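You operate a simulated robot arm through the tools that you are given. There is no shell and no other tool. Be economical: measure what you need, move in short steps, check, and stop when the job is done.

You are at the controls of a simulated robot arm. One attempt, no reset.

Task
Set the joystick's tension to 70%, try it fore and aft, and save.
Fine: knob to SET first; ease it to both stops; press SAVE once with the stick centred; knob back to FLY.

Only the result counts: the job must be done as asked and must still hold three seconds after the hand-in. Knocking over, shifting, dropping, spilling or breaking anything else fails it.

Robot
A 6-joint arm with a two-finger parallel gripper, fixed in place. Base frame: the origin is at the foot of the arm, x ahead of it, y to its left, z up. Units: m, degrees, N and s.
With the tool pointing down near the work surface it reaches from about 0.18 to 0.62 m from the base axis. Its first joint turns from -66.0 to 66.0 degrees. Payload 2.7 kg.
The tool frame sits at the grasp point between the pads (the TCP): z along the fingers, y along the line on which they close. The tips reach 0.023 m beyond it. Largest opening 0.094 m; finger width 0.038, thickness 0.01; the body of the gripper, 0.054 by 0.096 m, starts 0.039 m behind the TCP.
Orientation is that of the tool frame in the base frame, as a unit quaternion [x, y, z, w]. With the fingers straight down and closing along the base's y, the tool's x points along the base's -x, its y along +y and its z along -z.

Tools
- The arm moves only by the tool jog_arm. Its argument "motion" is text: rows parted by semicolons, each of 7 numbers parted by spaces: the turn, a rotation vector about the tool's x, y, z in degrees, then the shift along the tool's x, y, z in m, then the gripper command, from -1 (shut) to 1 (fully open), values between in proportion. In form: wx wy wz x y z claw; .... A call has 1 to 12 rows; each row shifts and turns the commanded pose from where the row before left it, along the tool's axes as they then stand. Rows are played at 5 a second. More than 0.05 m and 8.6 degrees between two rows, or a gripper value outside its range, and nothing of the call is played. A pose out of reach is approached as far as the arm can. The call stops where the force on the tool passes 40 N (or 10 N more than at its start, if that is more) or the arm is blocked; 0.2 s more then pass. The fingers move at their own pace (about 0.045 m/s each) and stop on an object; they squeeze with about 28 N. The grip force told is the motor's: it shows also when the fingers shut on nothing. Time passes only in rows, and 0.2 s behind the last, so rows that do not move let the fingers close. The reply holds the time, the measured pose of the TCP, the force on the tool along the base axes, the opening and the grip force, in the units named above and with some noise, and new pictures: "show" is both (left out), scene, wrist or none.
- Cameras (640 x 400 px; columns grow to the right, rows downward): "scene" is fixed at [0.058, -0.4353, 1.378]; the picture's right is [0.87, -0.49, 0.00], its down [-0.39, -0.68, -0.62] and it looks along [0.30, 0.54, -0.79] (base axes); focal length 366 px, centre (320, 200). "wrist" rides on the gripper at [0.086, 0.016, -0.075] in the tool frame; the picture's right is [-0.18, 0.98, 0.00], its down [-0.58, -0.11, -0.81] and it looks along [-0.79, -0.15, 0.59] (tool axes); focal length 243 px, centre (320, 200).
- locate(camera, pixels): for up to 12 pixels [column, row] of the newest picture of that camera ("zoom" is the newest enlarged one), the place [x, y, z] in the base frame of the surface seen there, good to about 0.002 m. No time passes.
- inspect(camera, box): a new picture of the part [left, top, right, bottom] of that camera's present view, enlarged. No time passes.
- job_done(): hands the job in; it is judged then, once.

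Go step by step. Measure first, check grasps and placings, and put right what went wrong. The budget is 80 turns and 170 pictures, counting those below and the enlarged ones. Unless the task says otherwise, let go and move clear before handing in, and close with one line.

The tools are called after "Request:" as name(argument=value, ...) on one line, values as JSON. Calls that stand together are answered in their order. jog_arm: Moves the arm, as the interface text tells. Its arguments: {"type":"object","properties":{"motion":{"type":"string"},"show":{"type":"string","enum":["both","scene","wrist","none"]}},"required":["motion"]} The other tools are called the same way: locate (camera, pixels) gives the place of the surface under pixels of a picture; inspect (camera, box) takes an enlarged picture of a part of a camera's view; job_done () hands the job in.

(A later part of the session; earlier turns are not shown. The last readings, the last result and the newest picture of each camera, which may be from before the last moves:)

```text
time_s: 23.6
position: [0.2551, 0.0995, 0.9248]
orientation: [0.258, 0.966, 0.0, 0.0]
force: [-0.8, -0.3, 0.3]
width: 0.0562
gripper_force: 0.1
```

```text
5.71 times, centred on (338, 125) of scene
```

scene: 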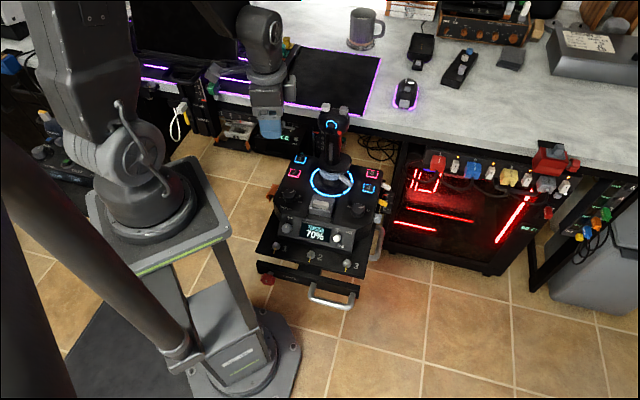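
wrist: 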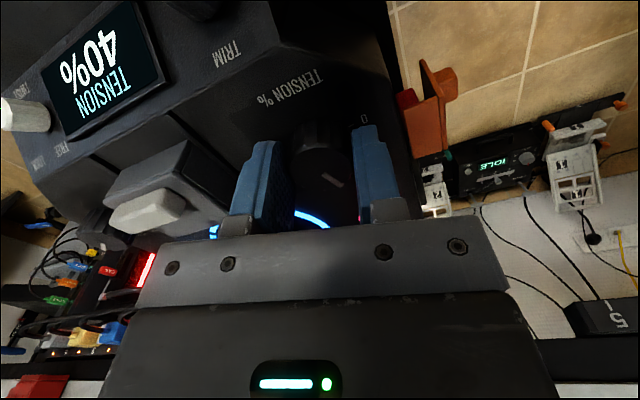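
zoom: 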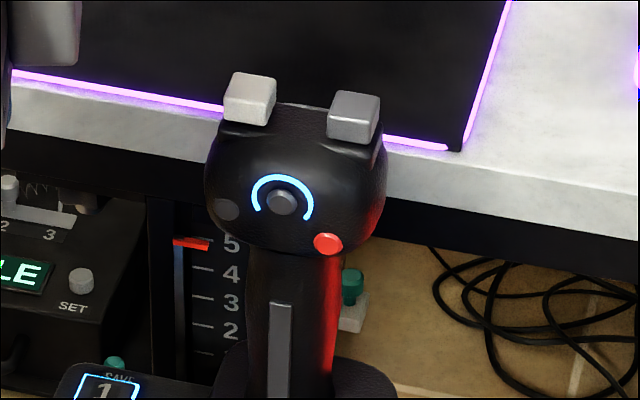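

70% holds and the mode is still on SET. Next I'll grip the stick head from above across its sides, turning the tool to yaw +45° and stopping short to look.

Request:
jog_arm(motion="0 0 -8.33 0 0 0 1; 0 0 -8.33 0 0 0 1; 0 0 -8.33 0 0 0 1; 0 0 -8.33 0 0 0 1; 0 0 -8.33 0 0 0 1; 0 0 -8.33 0 0 0 1; 0 0 -8.33 0 0 0 1; 0 0 -8.33 0 0 0 1; 0 0 -8.36 0 0 0 1; 0 0 0 -0.0257 -0.0311 0 1; 0 0 0 -0.0257 -0.0311 0 1; 0 0 0 -0.0257 -0.0311 0 1")

Request:
inspect(camera="wrist", box=[220, 40, 428, 170])

```text
time_s: 26.2
position: [0.3768, 0.0897, 0.9231]
orientation: [-0.384, 0.923, 0.001, -0.001]
force: [0.6, 0.0, 0.7]
width: 0.094
gripper_force: 0.0
```

scene: 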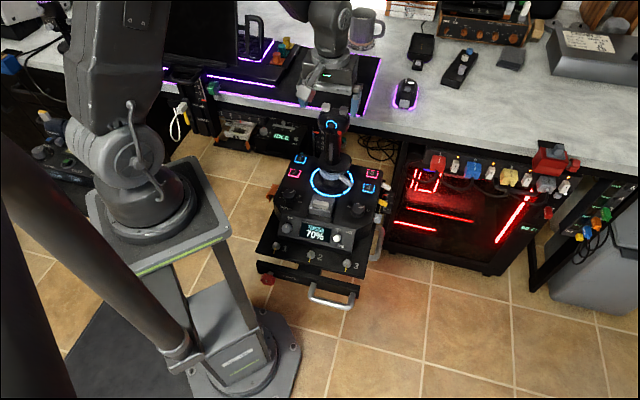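
wrist: 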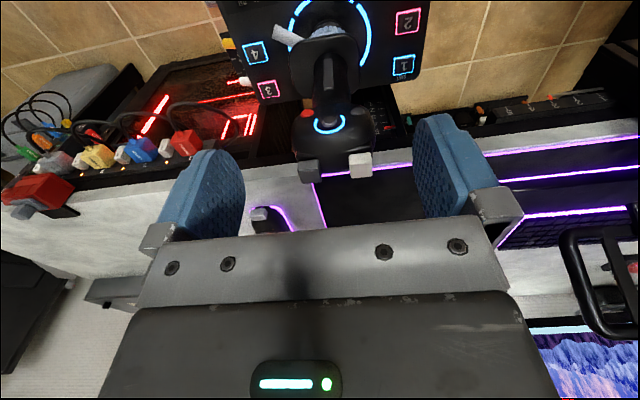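

```text
3.08 times, centred on (324, 105) of wrist
```

zoom: 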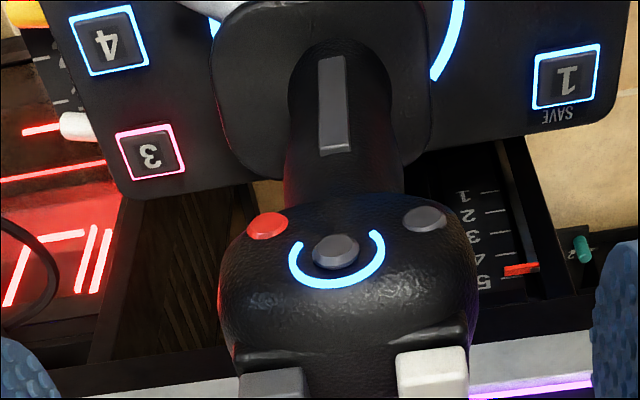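

The head is well seen between the fingers. I'll measure its sides, buttons, and switches.

Request:
locate(camera="zoom", pixels=[[226, 285], [470, 285], [240, 345], [460, 330], [268, 222], [426, 216], [335, 250], [345, 350], [270, 385], [432, 365], [300, 180], [390, 170]])

Request:
inspect(camera="wrist", box=[270, 100, 398, 180])

```text
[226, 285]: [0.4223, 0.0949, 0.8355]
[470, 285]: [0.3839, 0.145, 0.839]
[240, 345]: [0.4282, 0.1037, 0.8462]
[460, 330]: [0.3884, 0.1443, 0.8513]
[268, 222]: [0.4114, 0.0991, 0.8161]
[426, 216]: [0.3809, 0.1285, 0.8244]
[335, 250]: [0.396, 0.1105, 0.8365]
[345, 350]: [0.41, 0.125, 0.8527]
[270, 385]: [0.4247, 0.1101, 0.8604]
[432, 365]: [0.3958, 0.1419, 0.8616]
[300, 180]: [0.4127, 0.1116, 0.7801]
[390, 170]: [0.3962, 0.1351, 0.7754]
```

```text
5.00 times, centred on (334, 140) of wrist
```

zoom: 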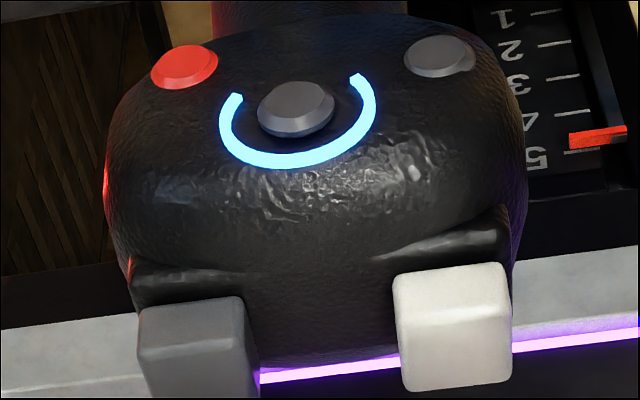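

Head: u-centre about 0.2005, half-width 31 mm, widest near z 0.836; the red button ends at f≈0.367. I'll centre over it at f=0.387 and come down part way.

Request:
jog_arm(motion="0 0 0 -0.03 0.001 0 1; 0 0 0 -0.027 0.001 0 1; 0 0 0 0 0 0.02 1; 0 0 0 0 0 0.02 1; 0 0 0 0 0 0 1")

Request:
inspect(camera="wrist", box=[200, 100, 440, 250])

Request:
inspect(camera="scene", box=[282, 70, 394, 140])

```text
time_s: 27.4
position: [0.4133, 0.1303, 0.8829]
orientation: [-0.385, 0.923, 0.001, 0.001]
force: [-0.1, 0.2, -0.8]
width: 0.0941
gripper_force: 0.2
```

scene: 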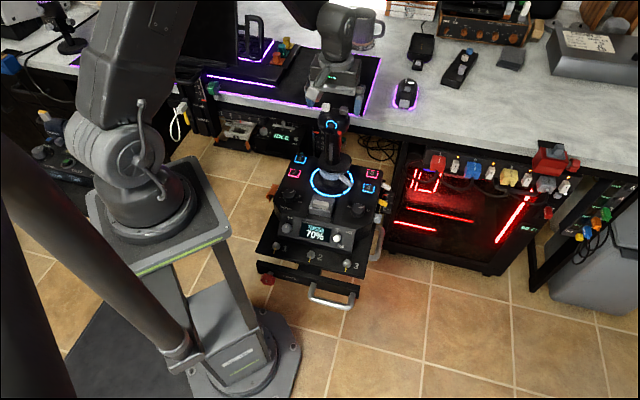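
wrist: 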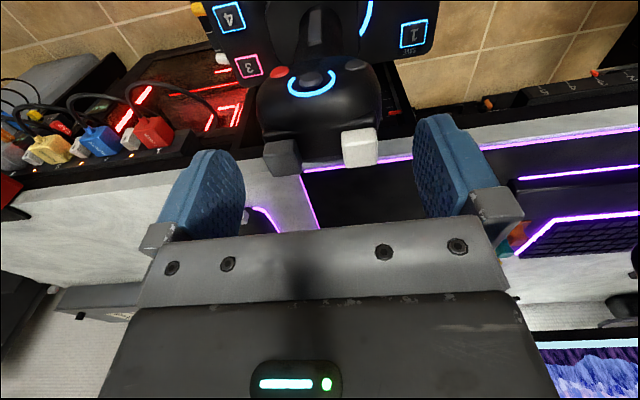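

```text
2.67 times, centred on (320, 175) of wrist
```

zoom: 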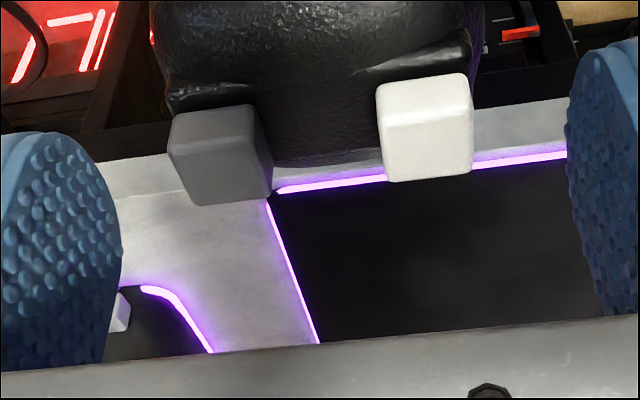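

```text
5.71 times, centred on (338, 105) of scene
```

zoom: 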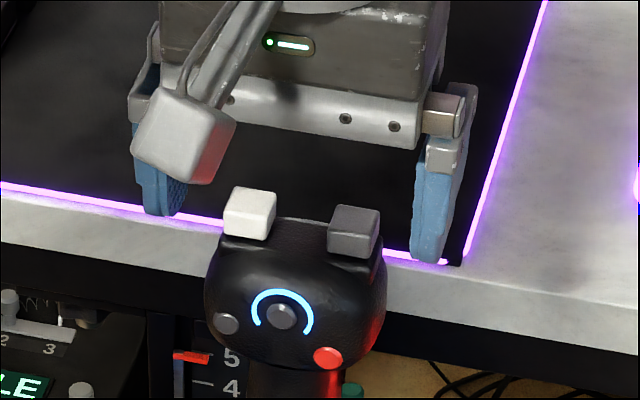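

The head is centred between the fingers (columns 257–382 about 320). Lowering 43 mm with a 2.5 mm forward trim.

Request:
jog_arm(motion="0 0 0 -0.0025 0 0.02 1; 0 0 0 0 0 0.0125 1; 0 0 0 0 0 0.01 1; 0 0 0 0 0 0 1")

Request:
inspect(camera="scene", box=[282, 80, 394, 150])

Request:
inspect(camera="wrist", box=[200, 100, 440, 250])

```text
time_s: 28.4
position: [0.4168, 0.1329, 0.8418]
orientation: [-0.383, 0.924, 0.0, 0.001]
force: [0.4, -0.1, -0.2]
width: 0.0939
gripper_force: 0.1
```

scene: 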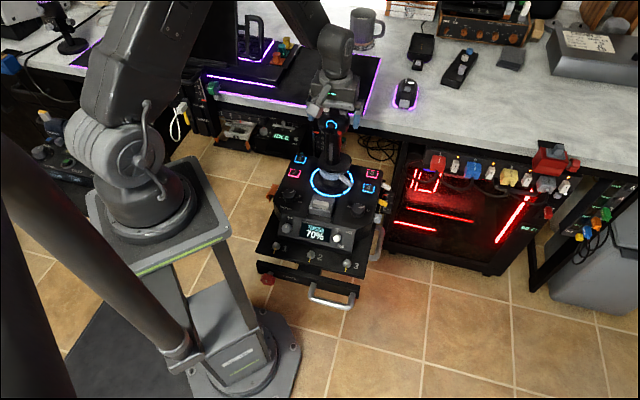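
wrist: 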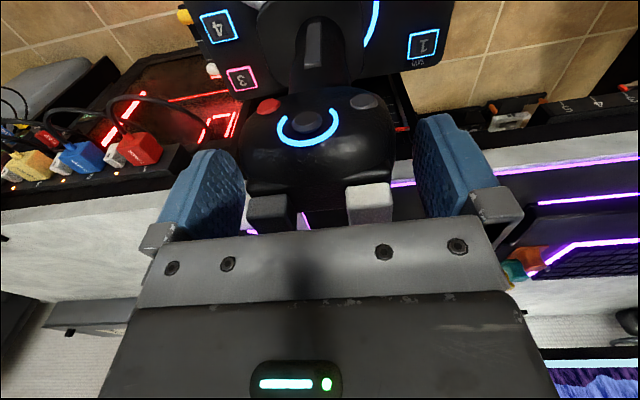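

```text
5.71 times, centred on (338, 115) of scene
```

zoom: 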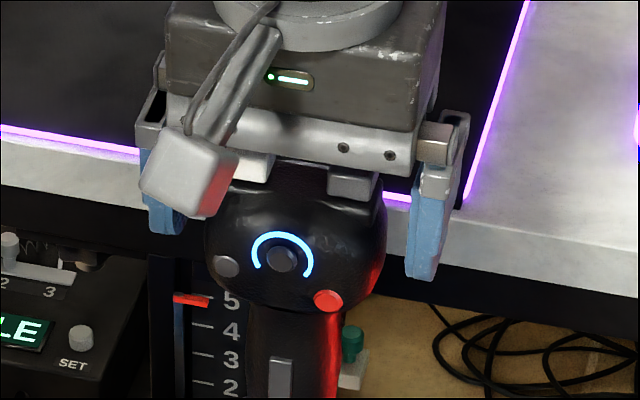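

```text
2.67 times, centred on (320, 175) of wrist
```

zoom: 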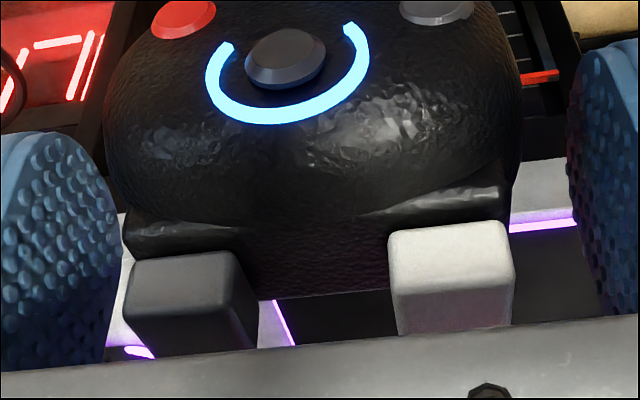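

Clear of switches and centred. Closing onto the head sides gently, with a target slightly below the head's width.

Request:
jog_arm(motion="0 0 0 0 0 0 0.5; 0 0 0 0 0 0 0.3; 0 0 0 0 0 0 0.2; 0 0 0 0 0 0 0.2")

Request:
inspect(camera="wrist", box=[200, 80, 440, 230])

Request:
inspect(camera="scene", box=[270, 120, 430, 260])

```text
time_s: 29.4
position: [0.4171, 0.1333, 0.8426]
orientation: [-0.385, 0.923, 0.001, 0.0]
force: [0.2, 0.7, -0.3]
width: 0.0722
gripper_force: 28.1
```

scene: 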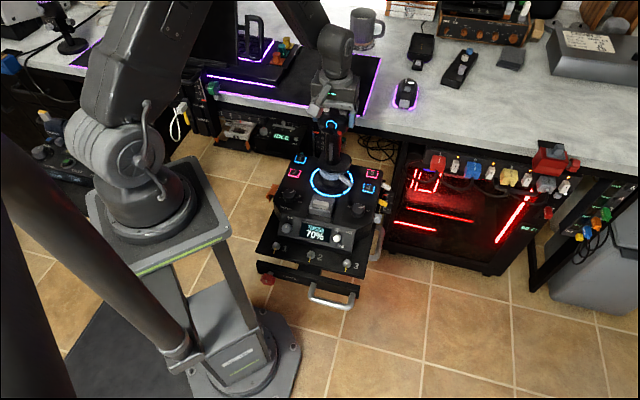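
wrist: 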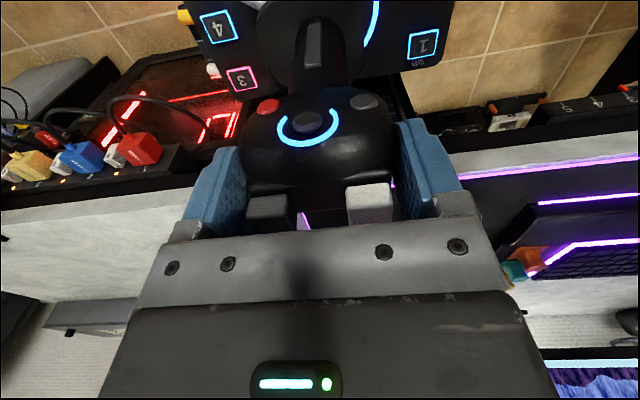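

```text
2.67 times, centred on (320, 155) of wrist
```

zoom: 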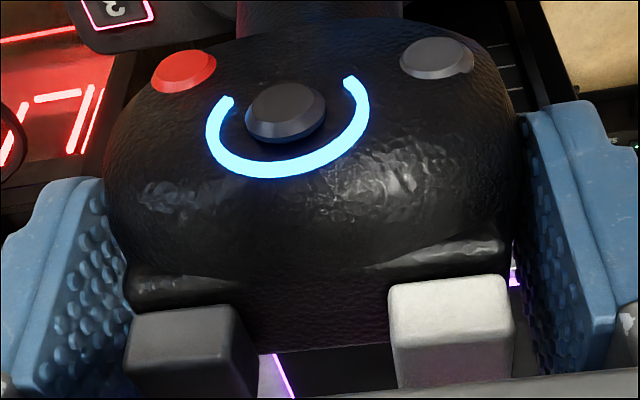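

```text
2.86 times, centred on (350, 190) of scene
```

zoom: 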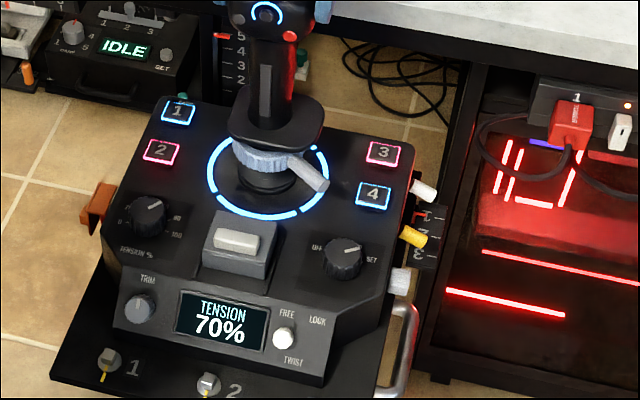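

Gripped with no side load, stick upright and display at 70%. Easing fore on an arc (1° and 3.7 mm per row).

Request:
jog_arm(motion="0 1 0 -0.0037 0 0 0.2; 0 1 0 -0.0037 0 0 0.2; 0 1 0 -0.0037 0 0 0.2; 0 1 0 -0.0037 0 0 0.2; 0 1 0 -0.0037 0 0 0.2", show="none")

Request:
inspect(camera="scene", box=[270, 120, 430, 260])

```text
time_s: 30.6
position: [0.4298, 0.1466, 0.8413]
orientation: [-0.384, 0.922, -0.018, -0.04]
force: [2.1, 1.2, -4.6]
width: 0.0718
gripper_force: 28.0
```

```text
2.86 times, centred on (350, 190) of scene
```

zoom: 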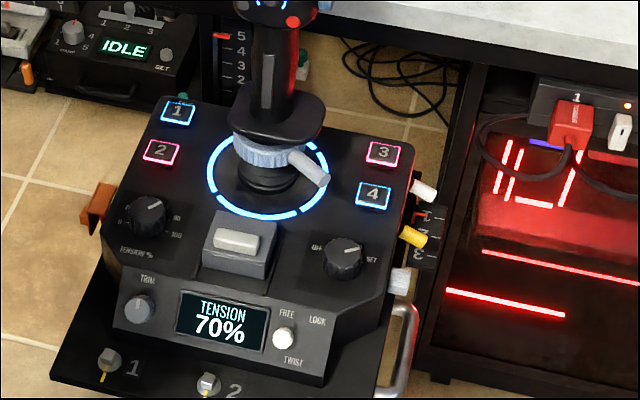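

The stick follows with almost no force. Continuing fore, watching the force.

Request:
jog_arm(motion="0 1 0 -0.0037 0 0 0.2; 0 1 0 -0.0037 0 0 0.2; 0 1 0 -0.0037 0 0 0.2; 0 1 0 -0.0037 0 0 0.2; 0 1 0 -0.0037 0 0 0.2", show="none")

Request:
jog_arm(motion="0 1 0 -0.0037 0 0 0.2; 0 1 0 -0.0037 0 0 0.2; 0 1 0 -0.0037 0 0 0.2", show="scene")

Request:
inspect(camera="scene", box=[270, 80, 430, 260])

```text
time_s: 31.8
position: [0.4429, 0.1591, 0.8399]
orientation: [-0.383, 0.92, -0.033, -0.08]
force: [1.6, 2.6, 0.0]
width: 0.0724
gripper_force: 28.3
```

```text
time_s: 32.6
position: [0.4494, 0.1674, 0.8369]
orientation: [-0.382, 0.917, -0.043, -0.105]
force: [0.7, 2.5, -0.3]
width: 0.0721
gripper_force: 28.4
```

scene: 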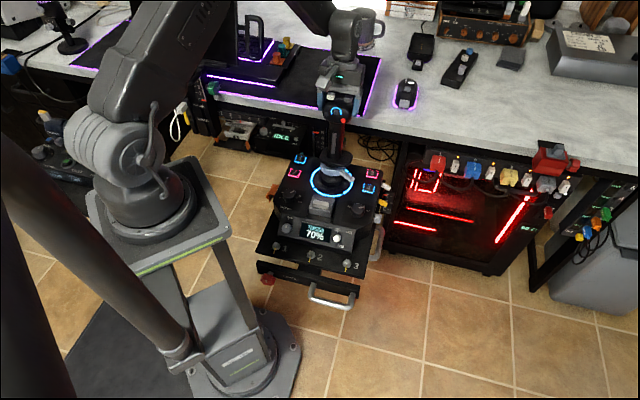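

```text
2.22 times, centred on (350, 170) of scene
```

zoom: 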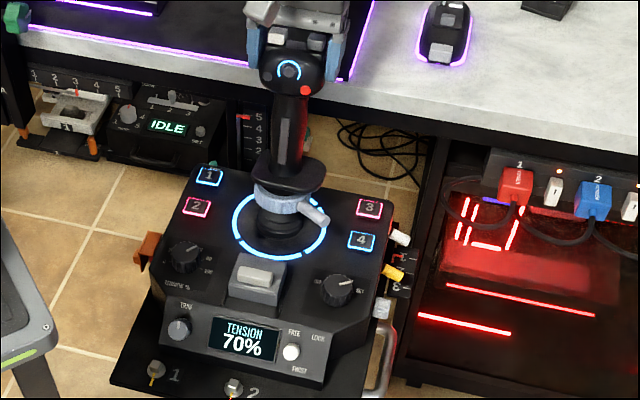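

At 13° fore with about 3 N and no stop yet. Continuing.

Request:
jog_arm(motion="0 1 0 -0.0037 0 0 0.2; 0 1 0 -0.0037 0 0 0.2; 0 1 0 -0.0037 0 0 0.2", show="none")

Request:
jog_arm(motion="0 1 0 -0.0037 0 0 0.2; 0 1 0 -0.0037 0 0 0.2; 0 0 0 0 0 0 0.2", show="none")

Request:
inspect(camera="scene", box=[270, 80, 430, 260])

```text
time_s: 33.4
position: [0.4574, 0.1741, 0.8342]
orientation: [-0.381, 0.914, -0.053, -0.127]
force: [1.4, 2.2, 6.2]
width: 0.0724
gripper_force: 28.3
```

```text
time_s: 34.2
position: [0.4621, 0.1786, 0.834]
orientation: [-0.379, 0.912, -0.06, -0.146]
force: [-6.2, -4.5, 16.2]
width: 0.0725
gripper_force: 27.9
```

```text
2.22 times, centred on (350, 170) of scene
```

zoom: 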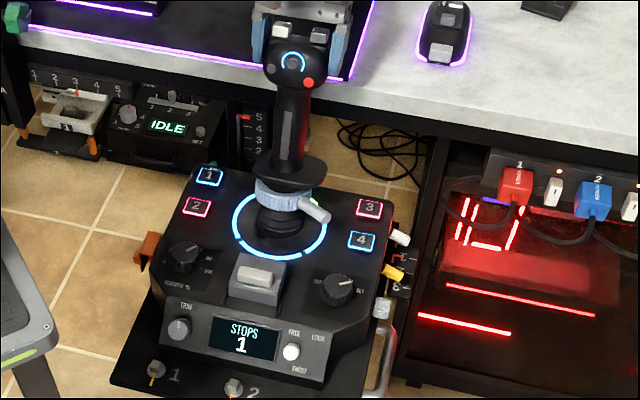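

Display says "STOPS 1", so the fore stop is counted. Easing back aft at the same pace.

Request:
jog_arm(motion="0 -1 0 0.0037 0 0 0.2; 0 -1 0 0.0037 0 0 0.2; 0 -1 0 0.0037 0 0 0.2; 0 -1 0 0.0037 0 0 0.2; 0 -1 0 0.0037 0 0 0.2; 0 -1 0 0.0037 0 0 0.2; 0 -1 0 0.0037 0 0 0.2; 0 -1 0 0.0037 0 0 0.2; 0 -1 0 0.0037 0 0 0.2; 0 -1 0 0.0037 0 0 0.2; 0 -1 0 0.0037 0 0 0.2; 0 -1 0 0.0037 0 0 0.2", show="none")

Request:
jog_arm(motion="0 -1 0 0.0037 0 0 0.2; 0 -1 0 0.0037 0 0 0.2; 0 -1 0 0.0037 0 0 0.2; 0 -1 0 0.0037 0 0 0.2; 0 -1 0 0.0037 0 0 0.2; 0 -1 0 0.0037 0 0 0.2; 0 0 0 0 0 0 0.2")

Request:
inspect(camera="scene", box=[270, 80, 430, 260])

```text
time_s: 36.8
position: [0.4325, 0.1493, 0.842]
orientation: [-0.383, 0.922, -0.019, -0.049]
force: [-1.7, -2.7, -16.3]
width: 0.0724
gripper_force: 28.4
```

```text
time_s: 38.4
position: [0.4158, 0.1321, 0.8437]
orientation: [-0.384, 0.923, 0.001, 0.001]
force: [-0.7, -0.5, -10.5]
width: 0.0723
gripper_force: 27.8
```

scene: 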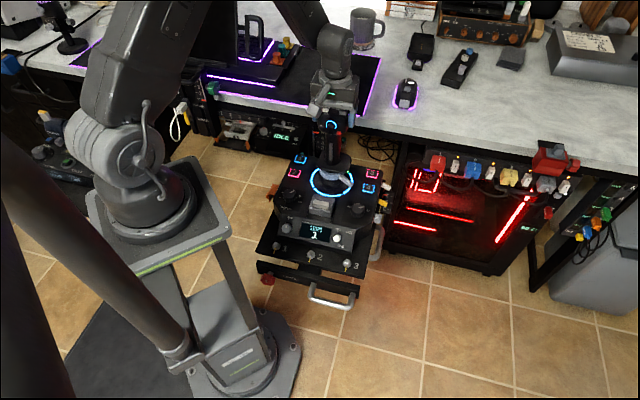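
wrist: 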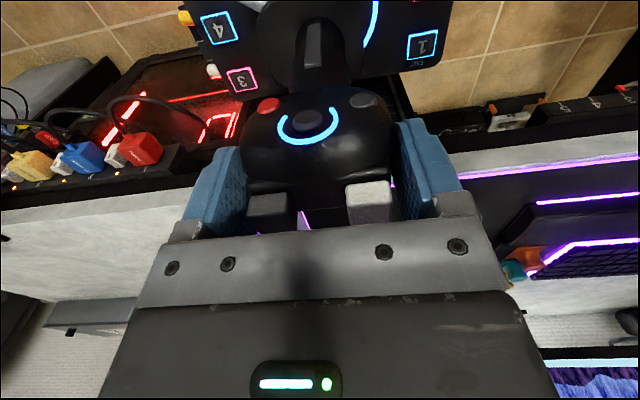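

```text
2.22 times, centred on (350, 170) of scene
```

zoom: 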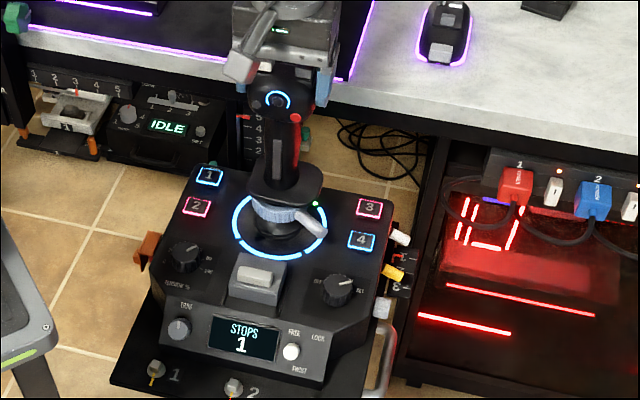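

Back at centre with STOPS 1; a green light also shows at the front of the ring. Continuing aft, about 18° to the other stop.

Request:
jog_arm(motion="0 -1 0 0.0037 0 0 0.2; 0 -1 0 0.0037 0 0 0.2; 0 -1 0 0.0037 0 0 0.2; 0 -1 0 0.0037 0 0 0.2; 0 -1 0 0.0037 0 0 0.2; 0 -1 0 0.0037 0 0 0.2; 0 -1 0 0.0037 0 0 0.2; 0 -1 0 0.0037 0 0 0.2; 0 -1 0 0.0037 0 0 0.2; 0 -1 0 0.0037 0 0 0.2", show="none")

Request:
jog_arm(motion="0 -1 0 0.0037 0 0 0.2; 0 -1 0 0.0037 0 0 0.2; 0 -1 0 0.0037 0 0 0.2; 0 -1 0 0.0037 0 0 0.2; 0 -1 0 0.0037 0 0 0.2; 0 -1 0 0.0037 0 0 0.2", show="scene")

Request:
inspect(camera="scene", box=[270, 80, 430, 260])

```text
time_s: 40.6
position: [0.3897, 0.1066, 0.8421]
orientation: [-0.383, 0.92, 0.034, 0.081]
force: [-2.5, 0.4, -0.5]
width: 0.0723
gripper_force: 28.2
```

```text
time_s: 42.0
position: [0.3747, 0.0925, 0.8353]
orientation: [-0.38, 0.914, 0.053, 0.13]
force: [-1.4, -1.1, 19.7]
width: 0.0721
gripper_force: 28.4
```

scene: 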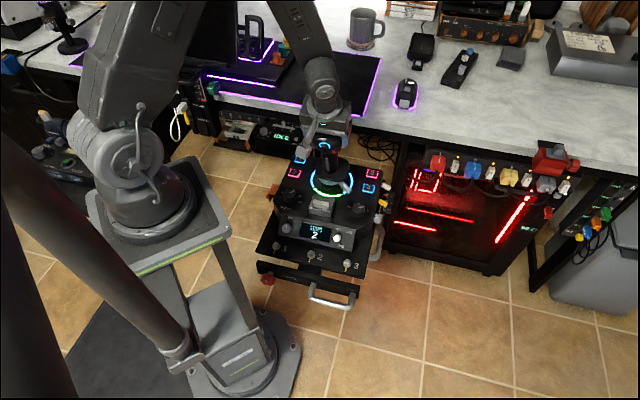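

```text
2.22 times, centred on (350, 170) of scene
```

zoom: 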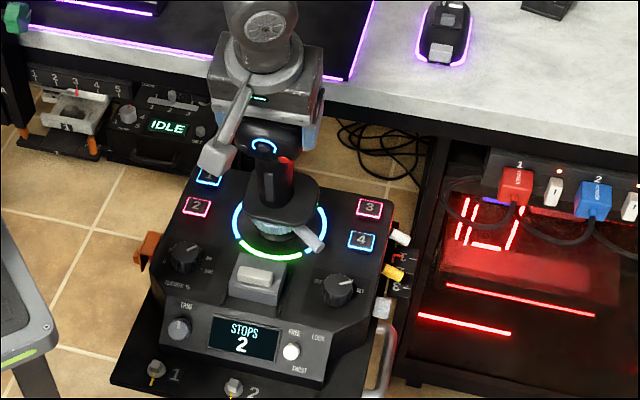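

"STOPS 2": both stops done. Bringing the stick back to centre.

Request:
jog_arm(motion="0 1 0 -0.0037 0 0 0.2; 0 1 0 -0.0037 0 0 0.2; 0 1 0 -0.0037 0 0 0.2; 0 1 0 -0.0037 0 0 0.2; 0 1 0 -0.0037 0 0 0.2; 0 1 0 -0.0037 0 0 0.2; 0 1 0 -0.0037 0 0 0.2; 0 1 0 -0.0037 0 0 0.2; 0 1 0 -0.0037 0 0 0.2; 0 1 0 -0.0037 0 0 0.2", show="none")

Request:
jog_arm(motion="0 1 0 -0.0037 0 0 0.2; 0 1 0 -0.0037 0 0 0.2; 0 1 0 -0.0037 0 0 0.2; 0 1 0 -0.0037 0 0 0.2; 0 1 0 -0.0037 0 0 0.2; 0 1 0 -0.0037 0 0 0.2; 0 0 0 0 0 0 0.2; 0 0 0 0 0 0 0.2", show="none")

Request:
inspect(camera="scene", box=[270, 80, 430, 260])

```text
time_s: 44.2
position: [0.3992, 0.1189, 0.8417]
orientation: [-0.384, 0.922, 0.021, 0.047]
force: [4.6, 2.3, -13.8]
width: 0.072
gripper_force: 27.9
```

```text
time_s: 46.0
position: [0.4156, 0.1333, 0.8443]
orientation: [-0.385, 0.923, 0.0, -0.001]
force: [1.5, 1.3, -13.2]
width: 0.0723
gripper_force: 28.1
```

```text
2.22 times, centred on (350, 170) of scene
```

zoom: 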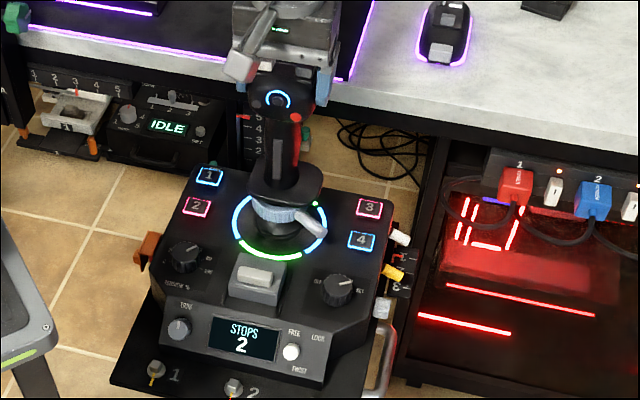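

The stick is upright again, with the fore and aft segments green. Releasing and lifting straight off.

Request:
jog_arm(motion="0 0 0 0 0 0 0.6; 0 0 0 0 0 0 1; 0 0 0 0 0 0 1; 0 0 0 0 0 -0.03 1; 0 0 0 0 0 -0.04 1; 0 0 0 0 0 -0.04 1")

Request:
inspect(camera="scene", box=[270, 100, 398, 260])

Request:
inspect(camera="wrist", box=[220, 0, 500, 175])

```text
time_s: 47.4
position: [0.415, 0.1348, 0.953]
orientation: [-0.384, 0.923, 0.001, -0.001]
force: [0.6, 0.6, -0.4]
width: 0.0941
gripper_force: 0.0
```

scene: 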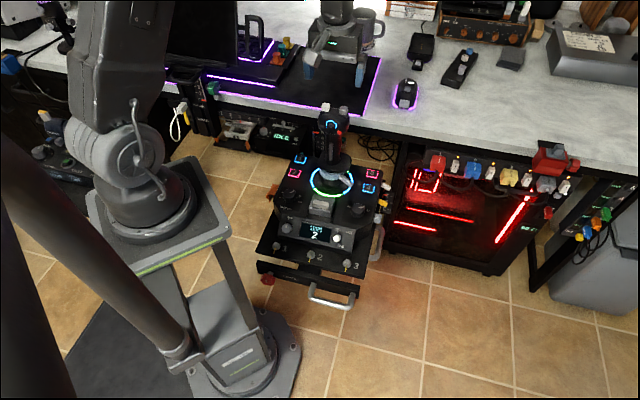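
wrist: 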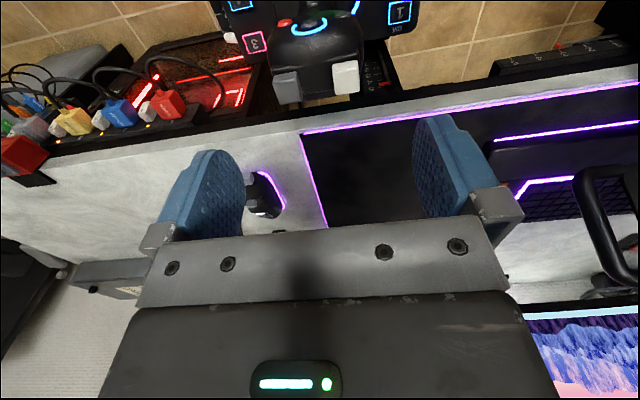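

```text
2.50 times, centred on (334, 180) of scene
```

zoom: 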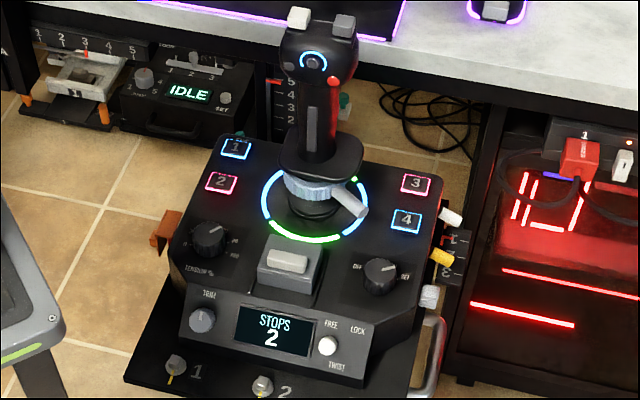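

```text
2.29 times, centred on (360, 88) of wrist
```

zoom: 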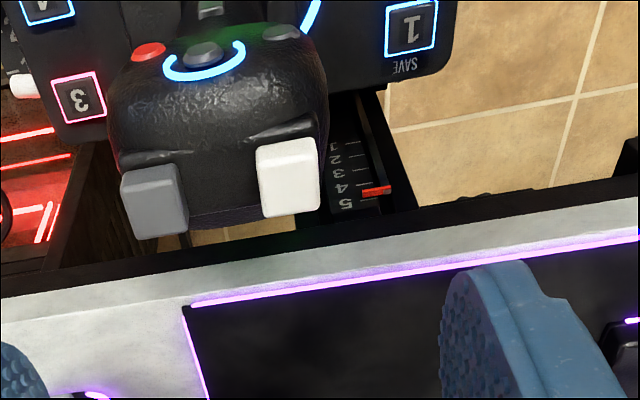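

STOPS 2 holds and the stick stands centred on its own. I'll locate the SAVE button (1) exactly, then move above it with the gripper shut.

Request:
locate(camera="scene", pixels=[[300, 158.5], [297, 157], [303, 160], [299, 161], [301.5, 156.5], [329, 125], [331, 121]])

Request:
jog_arm(motion="0 0 0 -0.0141 0.0335 0 -1; 0 0 0 -0.0141 0.0335 0 -1; 0 0 0 -0.0141 0.0335 0 -1; 0 0 0 0 0 0.05 -1; 0 0 0 0 0 0.05 -1; 0 0 0 0 0 0.05 -1; 0 0 0 0 0 0.05 -1; 0 0 0 0 0 0.03 -1; 0 0 0 0 0 0 -1")

Request:
inspect(camera="wrist", box=[240, 60, 432, 180])

Request:
inspect(camera="scene", box=[256, 110, 368, 180])

```text
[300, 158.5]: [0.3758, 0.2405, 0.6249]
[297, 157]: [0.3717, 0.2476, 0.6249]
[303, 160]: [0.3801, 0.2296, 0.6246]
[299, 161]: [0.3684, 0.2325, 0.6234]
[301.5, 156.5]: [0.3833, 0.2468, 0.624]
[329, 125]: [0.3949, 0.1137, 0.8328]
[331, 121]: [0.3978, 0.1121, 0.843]
```

```text
time_s: 49.4
position: [0.3772, 0.2357, 0.7223]
orientation: [-0.384, 0.923, 0.0, 0.001]
force: [0.1, -0.2, -0.1]
width: 0.0
gripper_force: 27.9
```

scene: 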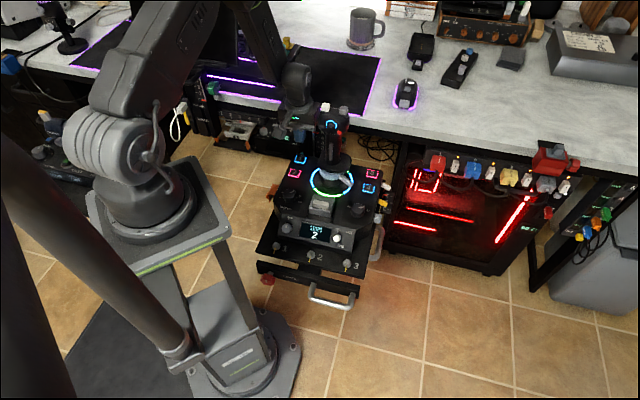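
wrist: 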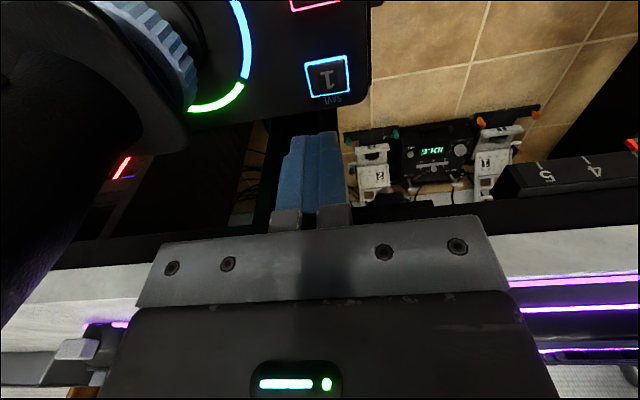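

```text
3.33 times, centred on (336, 120) of wrist
```

zoom: 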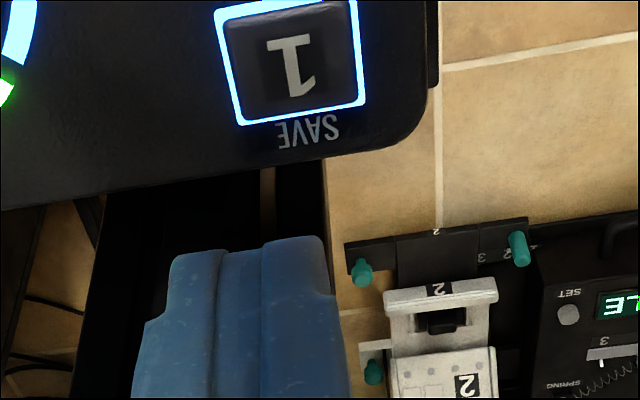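

```text
5.71 times, centred on (312, 145) of scene
```

zoom: 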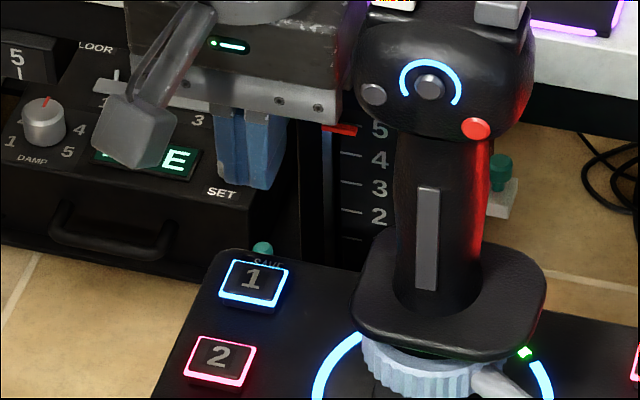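

The fingertip hangs about 75 mm above button 1. I'll check the button centre from the wrist camera too.

Request:
locate(camera="wrist", pixels=[[326, 77], [312, 68], [342, 66], [315, 92], [344, 88], [326, 68]])

```text
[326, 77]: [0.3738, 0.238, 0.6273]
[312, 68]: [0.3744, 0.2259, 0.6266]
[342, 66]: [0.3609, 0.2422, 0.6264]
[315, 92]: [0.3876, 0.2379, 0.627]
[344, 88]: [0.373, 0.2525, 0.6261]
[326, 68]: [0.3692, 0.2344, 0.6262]
```

Button centre is (0.375,0.239), top z about 0.626. Trim 4 mm in tool y and descend to just above it.

Request:
jog_arm(motion="0 0 0 -0.0007 0.004 0.03 -1; 0 0 0 0 0 0.025 -1; 0 0 0 0 0 0.008 -1; 0 0 0 0 0 0 -1")

Request:
inspect(camera="scene", box=[264, 120, 360, 180])

Request:
inspect(camera="wrist", box=[240, 80, 400, 180])

```text
time_s: 50.4
position: [0.3752, 0.2377, 0.6608]
orientation: [-0.384, 0.923, 0.0, 0.001]
force: [0.4, -0.1, -0.3]
width: 0.0
gripper_force: 28.2
```

scene: 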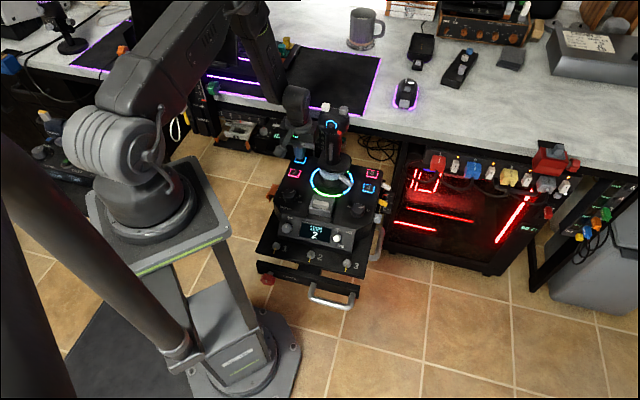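
wrist: 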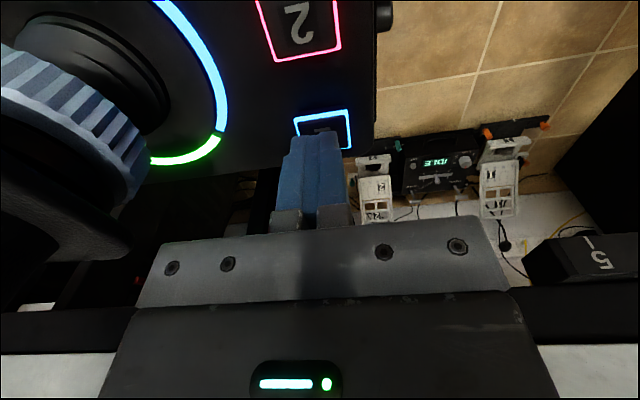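

```text
6.67 times, centred on (312, 150) of scene
```

zoom: 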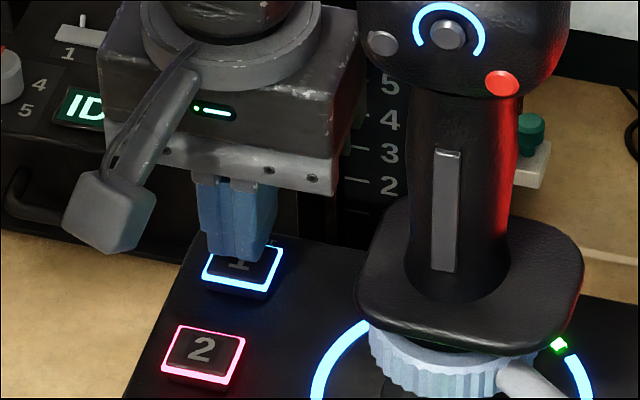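

```text
4.00 times, centred on (320, 130) of wrist
```

zoom: 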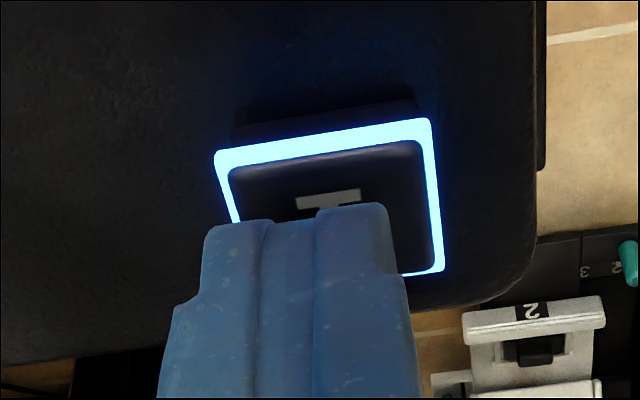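

Aligned over button 1. Descending in small steps until contact force shows.

Request:
jog_arm(motion="0 0 0 0 0.001 0.006 -1; 0 0 0 0 0 0.004 -1; 0 0 0 0 0 0.002 -1; 0 0 0 0 0 0 -1", show="none")

Request:
inspect(camera="scene", box=[280, 200, 376, 260])

```text
time_s: 51.4
position: [0.3725, 0.2392, 0.6496]
orientation: [-0.384, 0.923, 0.0, 0.001]
force: [0.3, 0.1, 0.3]
width: 0.0
gripper_force: 28.4
```

```text
6.67 times, centred on (328, 230) of scene
```

zoom: 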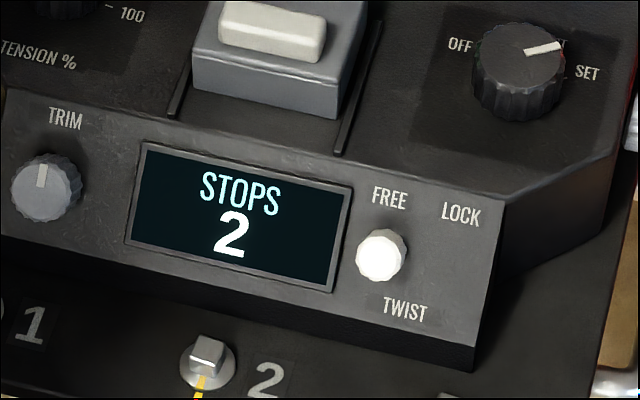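

No contact yet. Continuing down in 2 mm steps.

Request:
jog_arm(motion="0 0 0 0 0 0.002 -1; 0 0 0 0 0 0.002 -1; 0 0 0 0 0 0 -1", show="none")

Request:
inspect(camera="scene", box=[264, 140, 376, 260])

```text
time_s: 52.2
position: [0.3734, 0.2388, 0.6452]
orientation: [-0.384, 0.923, 0.0, 0.001]
force: [-0.3, 0.7, 1.4]
width: 0.0001
gripper_force: 28.2
```

```text
3.33 times, centred on (320, 200) of scene
```

zoom: 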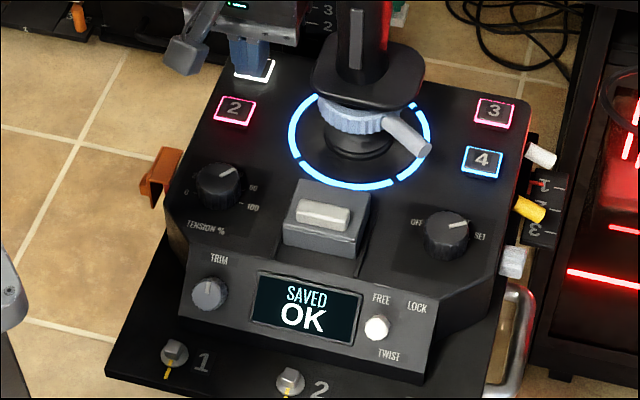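

"SAVED OK". Lifting straight off and returning above the mode knob at safe height.

Request:
jog_arm(motion="0 0 0 0 0 -0.05 -1; 0 0 0 0 0 -0.05 -1; 0 0 0 0 0 -0.05 -1; 0 0 0 0 0 -0.05 -1; 0 0 0 0 0 -0.05 -1; 0 0 0 0 0 -0.05 -1; 0 0 0 0.0271 -0.0395 0 0; 0 0 0 0.0271 -0.0395 0 0.2; 0 0 0 0.0271 -0.0395 0 0.2; 0 0 0 0.0271 -0.0395 0 0.2; 0 0 0 0.0271 -0.0395 0 0.2; 0 0 0 0 0 0 0.2", show="scene")

Request:
inspect(camera="scene", box=[270, 100, 398, 260])

```text
time_s: 54.8
position: [0.4144, 0.0021, 0.9449]
orientation: [-0.385, 0.923, 0.0, 0.001]
force: [0.2, 0.1, -0.2]
width: 0.0562
gripper_force: 0.0
```

scene: 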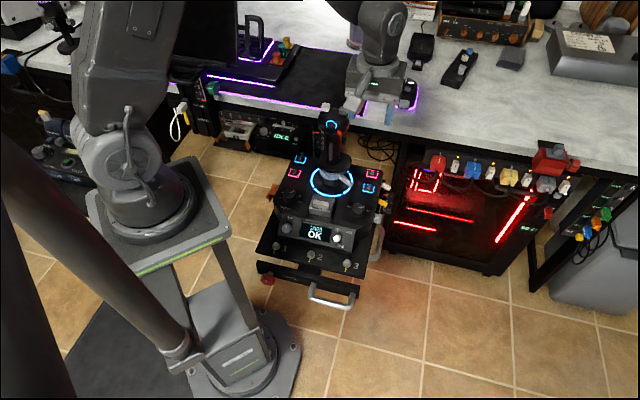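

```text
2.50 times, centred on (334, 180) of scene
```

zoom: 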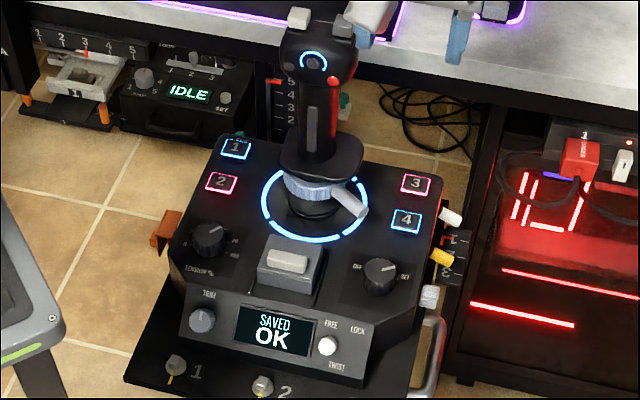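

Saved and stable. Turning to yaw -40° above the mode knob.

Request:
jog_arm(motion="0 0 8.5 0 0 0 0.2; 0 0 8.5 0 0 0 0.2; 0 0 8.5 0 0 0 0.2; 0 0 8.5 0 0 0 0.2; 0 0 8.5 0 0 0 0.2; 0 0 8.5 0 0 0 0.2; 0 0 8.5 0 0 0 0.2; 0 0 8.5 0 0 0 0.2; 0 0 8.5 0 0 0 0.2; 0 0 8.5 0 0 0 0.2; 0 0 0 -0.0019 0.0034 0 0.2; 0 0 0 0 0 0 0.2", show="none")

Request:
jog_arm(motion="0 0 0 0 0 0.05 0.2; 0 0 0 0 0 0.05 0.2; 0 0 0 0 0 0.05 0.2; 0 0 0 0 0 0.05 0.2; 0 0 0 0 0 0.042 0.2; 0 0 0 0 0 0 0.2")

Request:
inspect(camera="wrist", box=[270, 40, 382, 110])

```text
time_s: 57.4
position: [0.4208, 0.004, 0.9451]
orientation: [0.341, 0.94, 0.0, -0.001]
force: [0.1, 0.8, -0.6]
width: 0.0564
gripper_force: 0.0
```

```text
time_s: 58.8
position: [0.4205, 0.0041, 0.7053]
orientation: [0.34, 0.94, 0.001, 0.0]
force: [0.1, 0.3, 0.4]
width: 0.0565
gripper_force: 0.2
```

scene: 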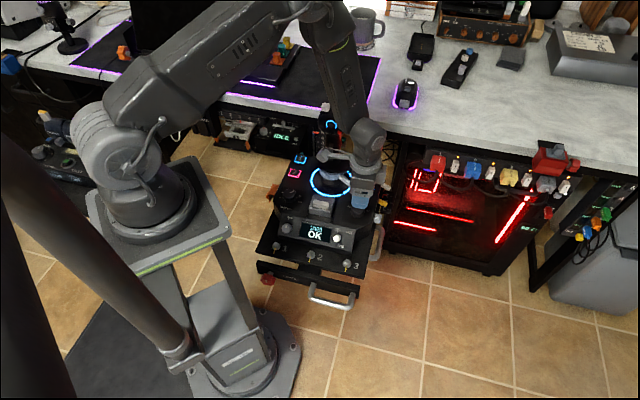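
wrist: 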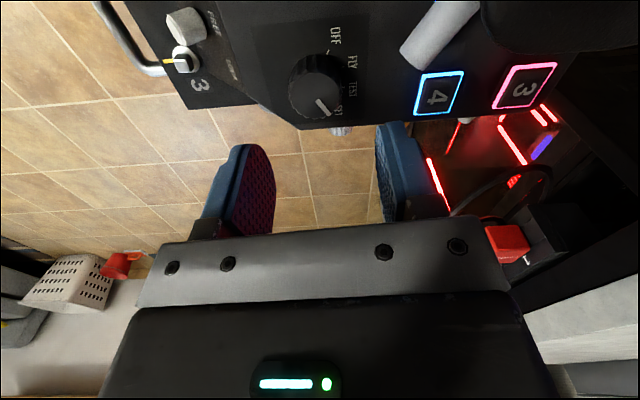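

```text
5.71 times, centred on (326, 75) of wrist
```

zoom: 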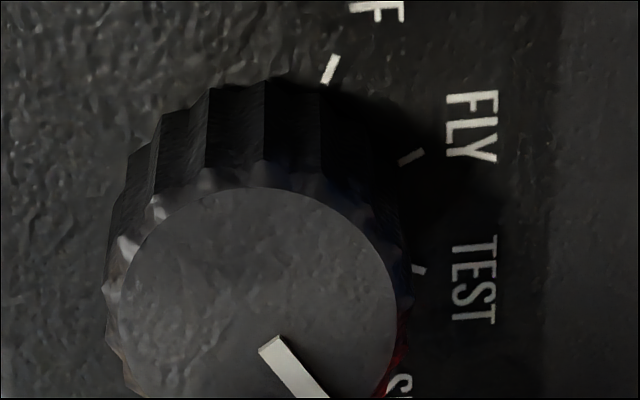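

The knob (col ~315) is about 2 mm toward tool -y. Trim, lower, and grip.

Request:
jog_arm(motion="0 0 0 0.0015 -0.0022 0.02 0.2; 0 0 0 0 0 0.02 0.2; 0 0 0 0 0 0.0205 0.2; 0 0 0 0 0 0 0.2; 0 0 0 0 0 0 -0.2; 0 0 0 0 0 0 -0.5; 0 0 0 0 0 0 -0.5; 0 0 0 0 0 0 -0.5", show="wrist")

```text
time_s: 60.6
position: [0.4176, 0.003, 0.6419]
orientation: [0.34, 0.94, 0.001, 0.0]
force: [2.6, 3.8, -7.6]
width: 0.0334
gripper_force: 44.6
```

wrist: 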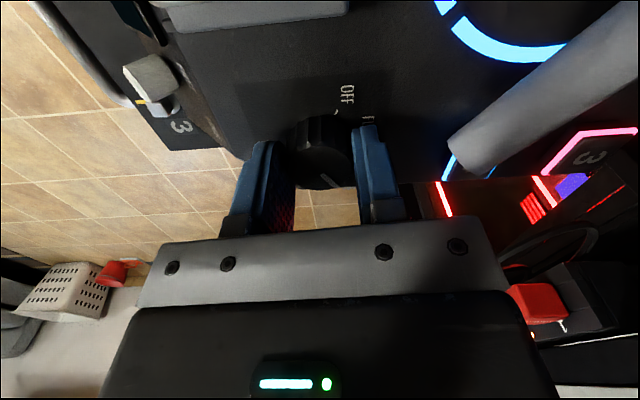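

Good grip with low side load. Turning counter-clockwise, 40° first.

Request:
jog_arm(motion="0 0 -8 0 0 0 -0.5; 0 0 -8 0 0 0 -0.5; 0 0 -8 0 0 0 -0.5; 0 0 -8 0 0 0 -0.5; 0 0 -8 0 0 0 -0.5", show="none")

Request:
inspect(camera="scene", box=[280, 190, 376, 250])

```text
time_s: 61.8
position: [0.4185, 0.0039, 0.6423]
orientation: [-0.004, 1.0, 0.001, 0.0]
force: [7.1, 13.3, -15.6]
width: 0.0333
gripper_force: 45.0
```

```text
6.67 times, centred on (328, 220) of scene
```

zoom: 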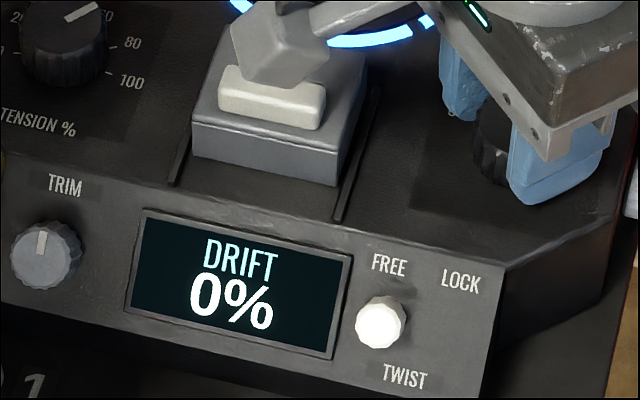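

The screen shows DRIFT 0% (TEST position). Another 40° to FLY.

Request:
jog_arm(motion="0 0 -8 0 0.0004 0 -0.5; 0 0 -8 0 0 0 -0.5; 0 0 -8 0 0 0 -0.5; 0 0 -8 0 0 0 -0.5; 0 0 -8 0 0 0 -0.5; 0 0 0 0 0 0 -0.5", show="none")

Request:
inspect(camera="scene", box=[280, 190, 376, 250])

Request:
inspect(camera="wrist", box=[240, 90, 400, 190])

```text
time_s: 63.2
position: [0.4172, 0.0046, 0.6439]
orientation: [-0.345, 0.938, 0.0, 0.0]
force: [5.4, 28.1, -18.3]
width: 0.0337
gripper_force: 45.0
```

```text
6.67 times, centred on (328, 220) of scene
```

zoom: 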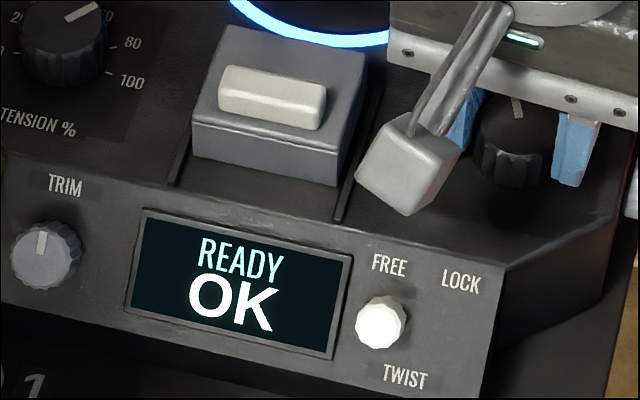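

```text
4.00 times, centred on (320, 140) of wrist
```

zoom: 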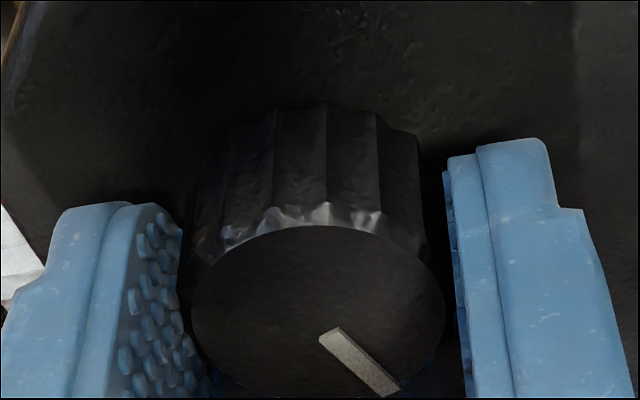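

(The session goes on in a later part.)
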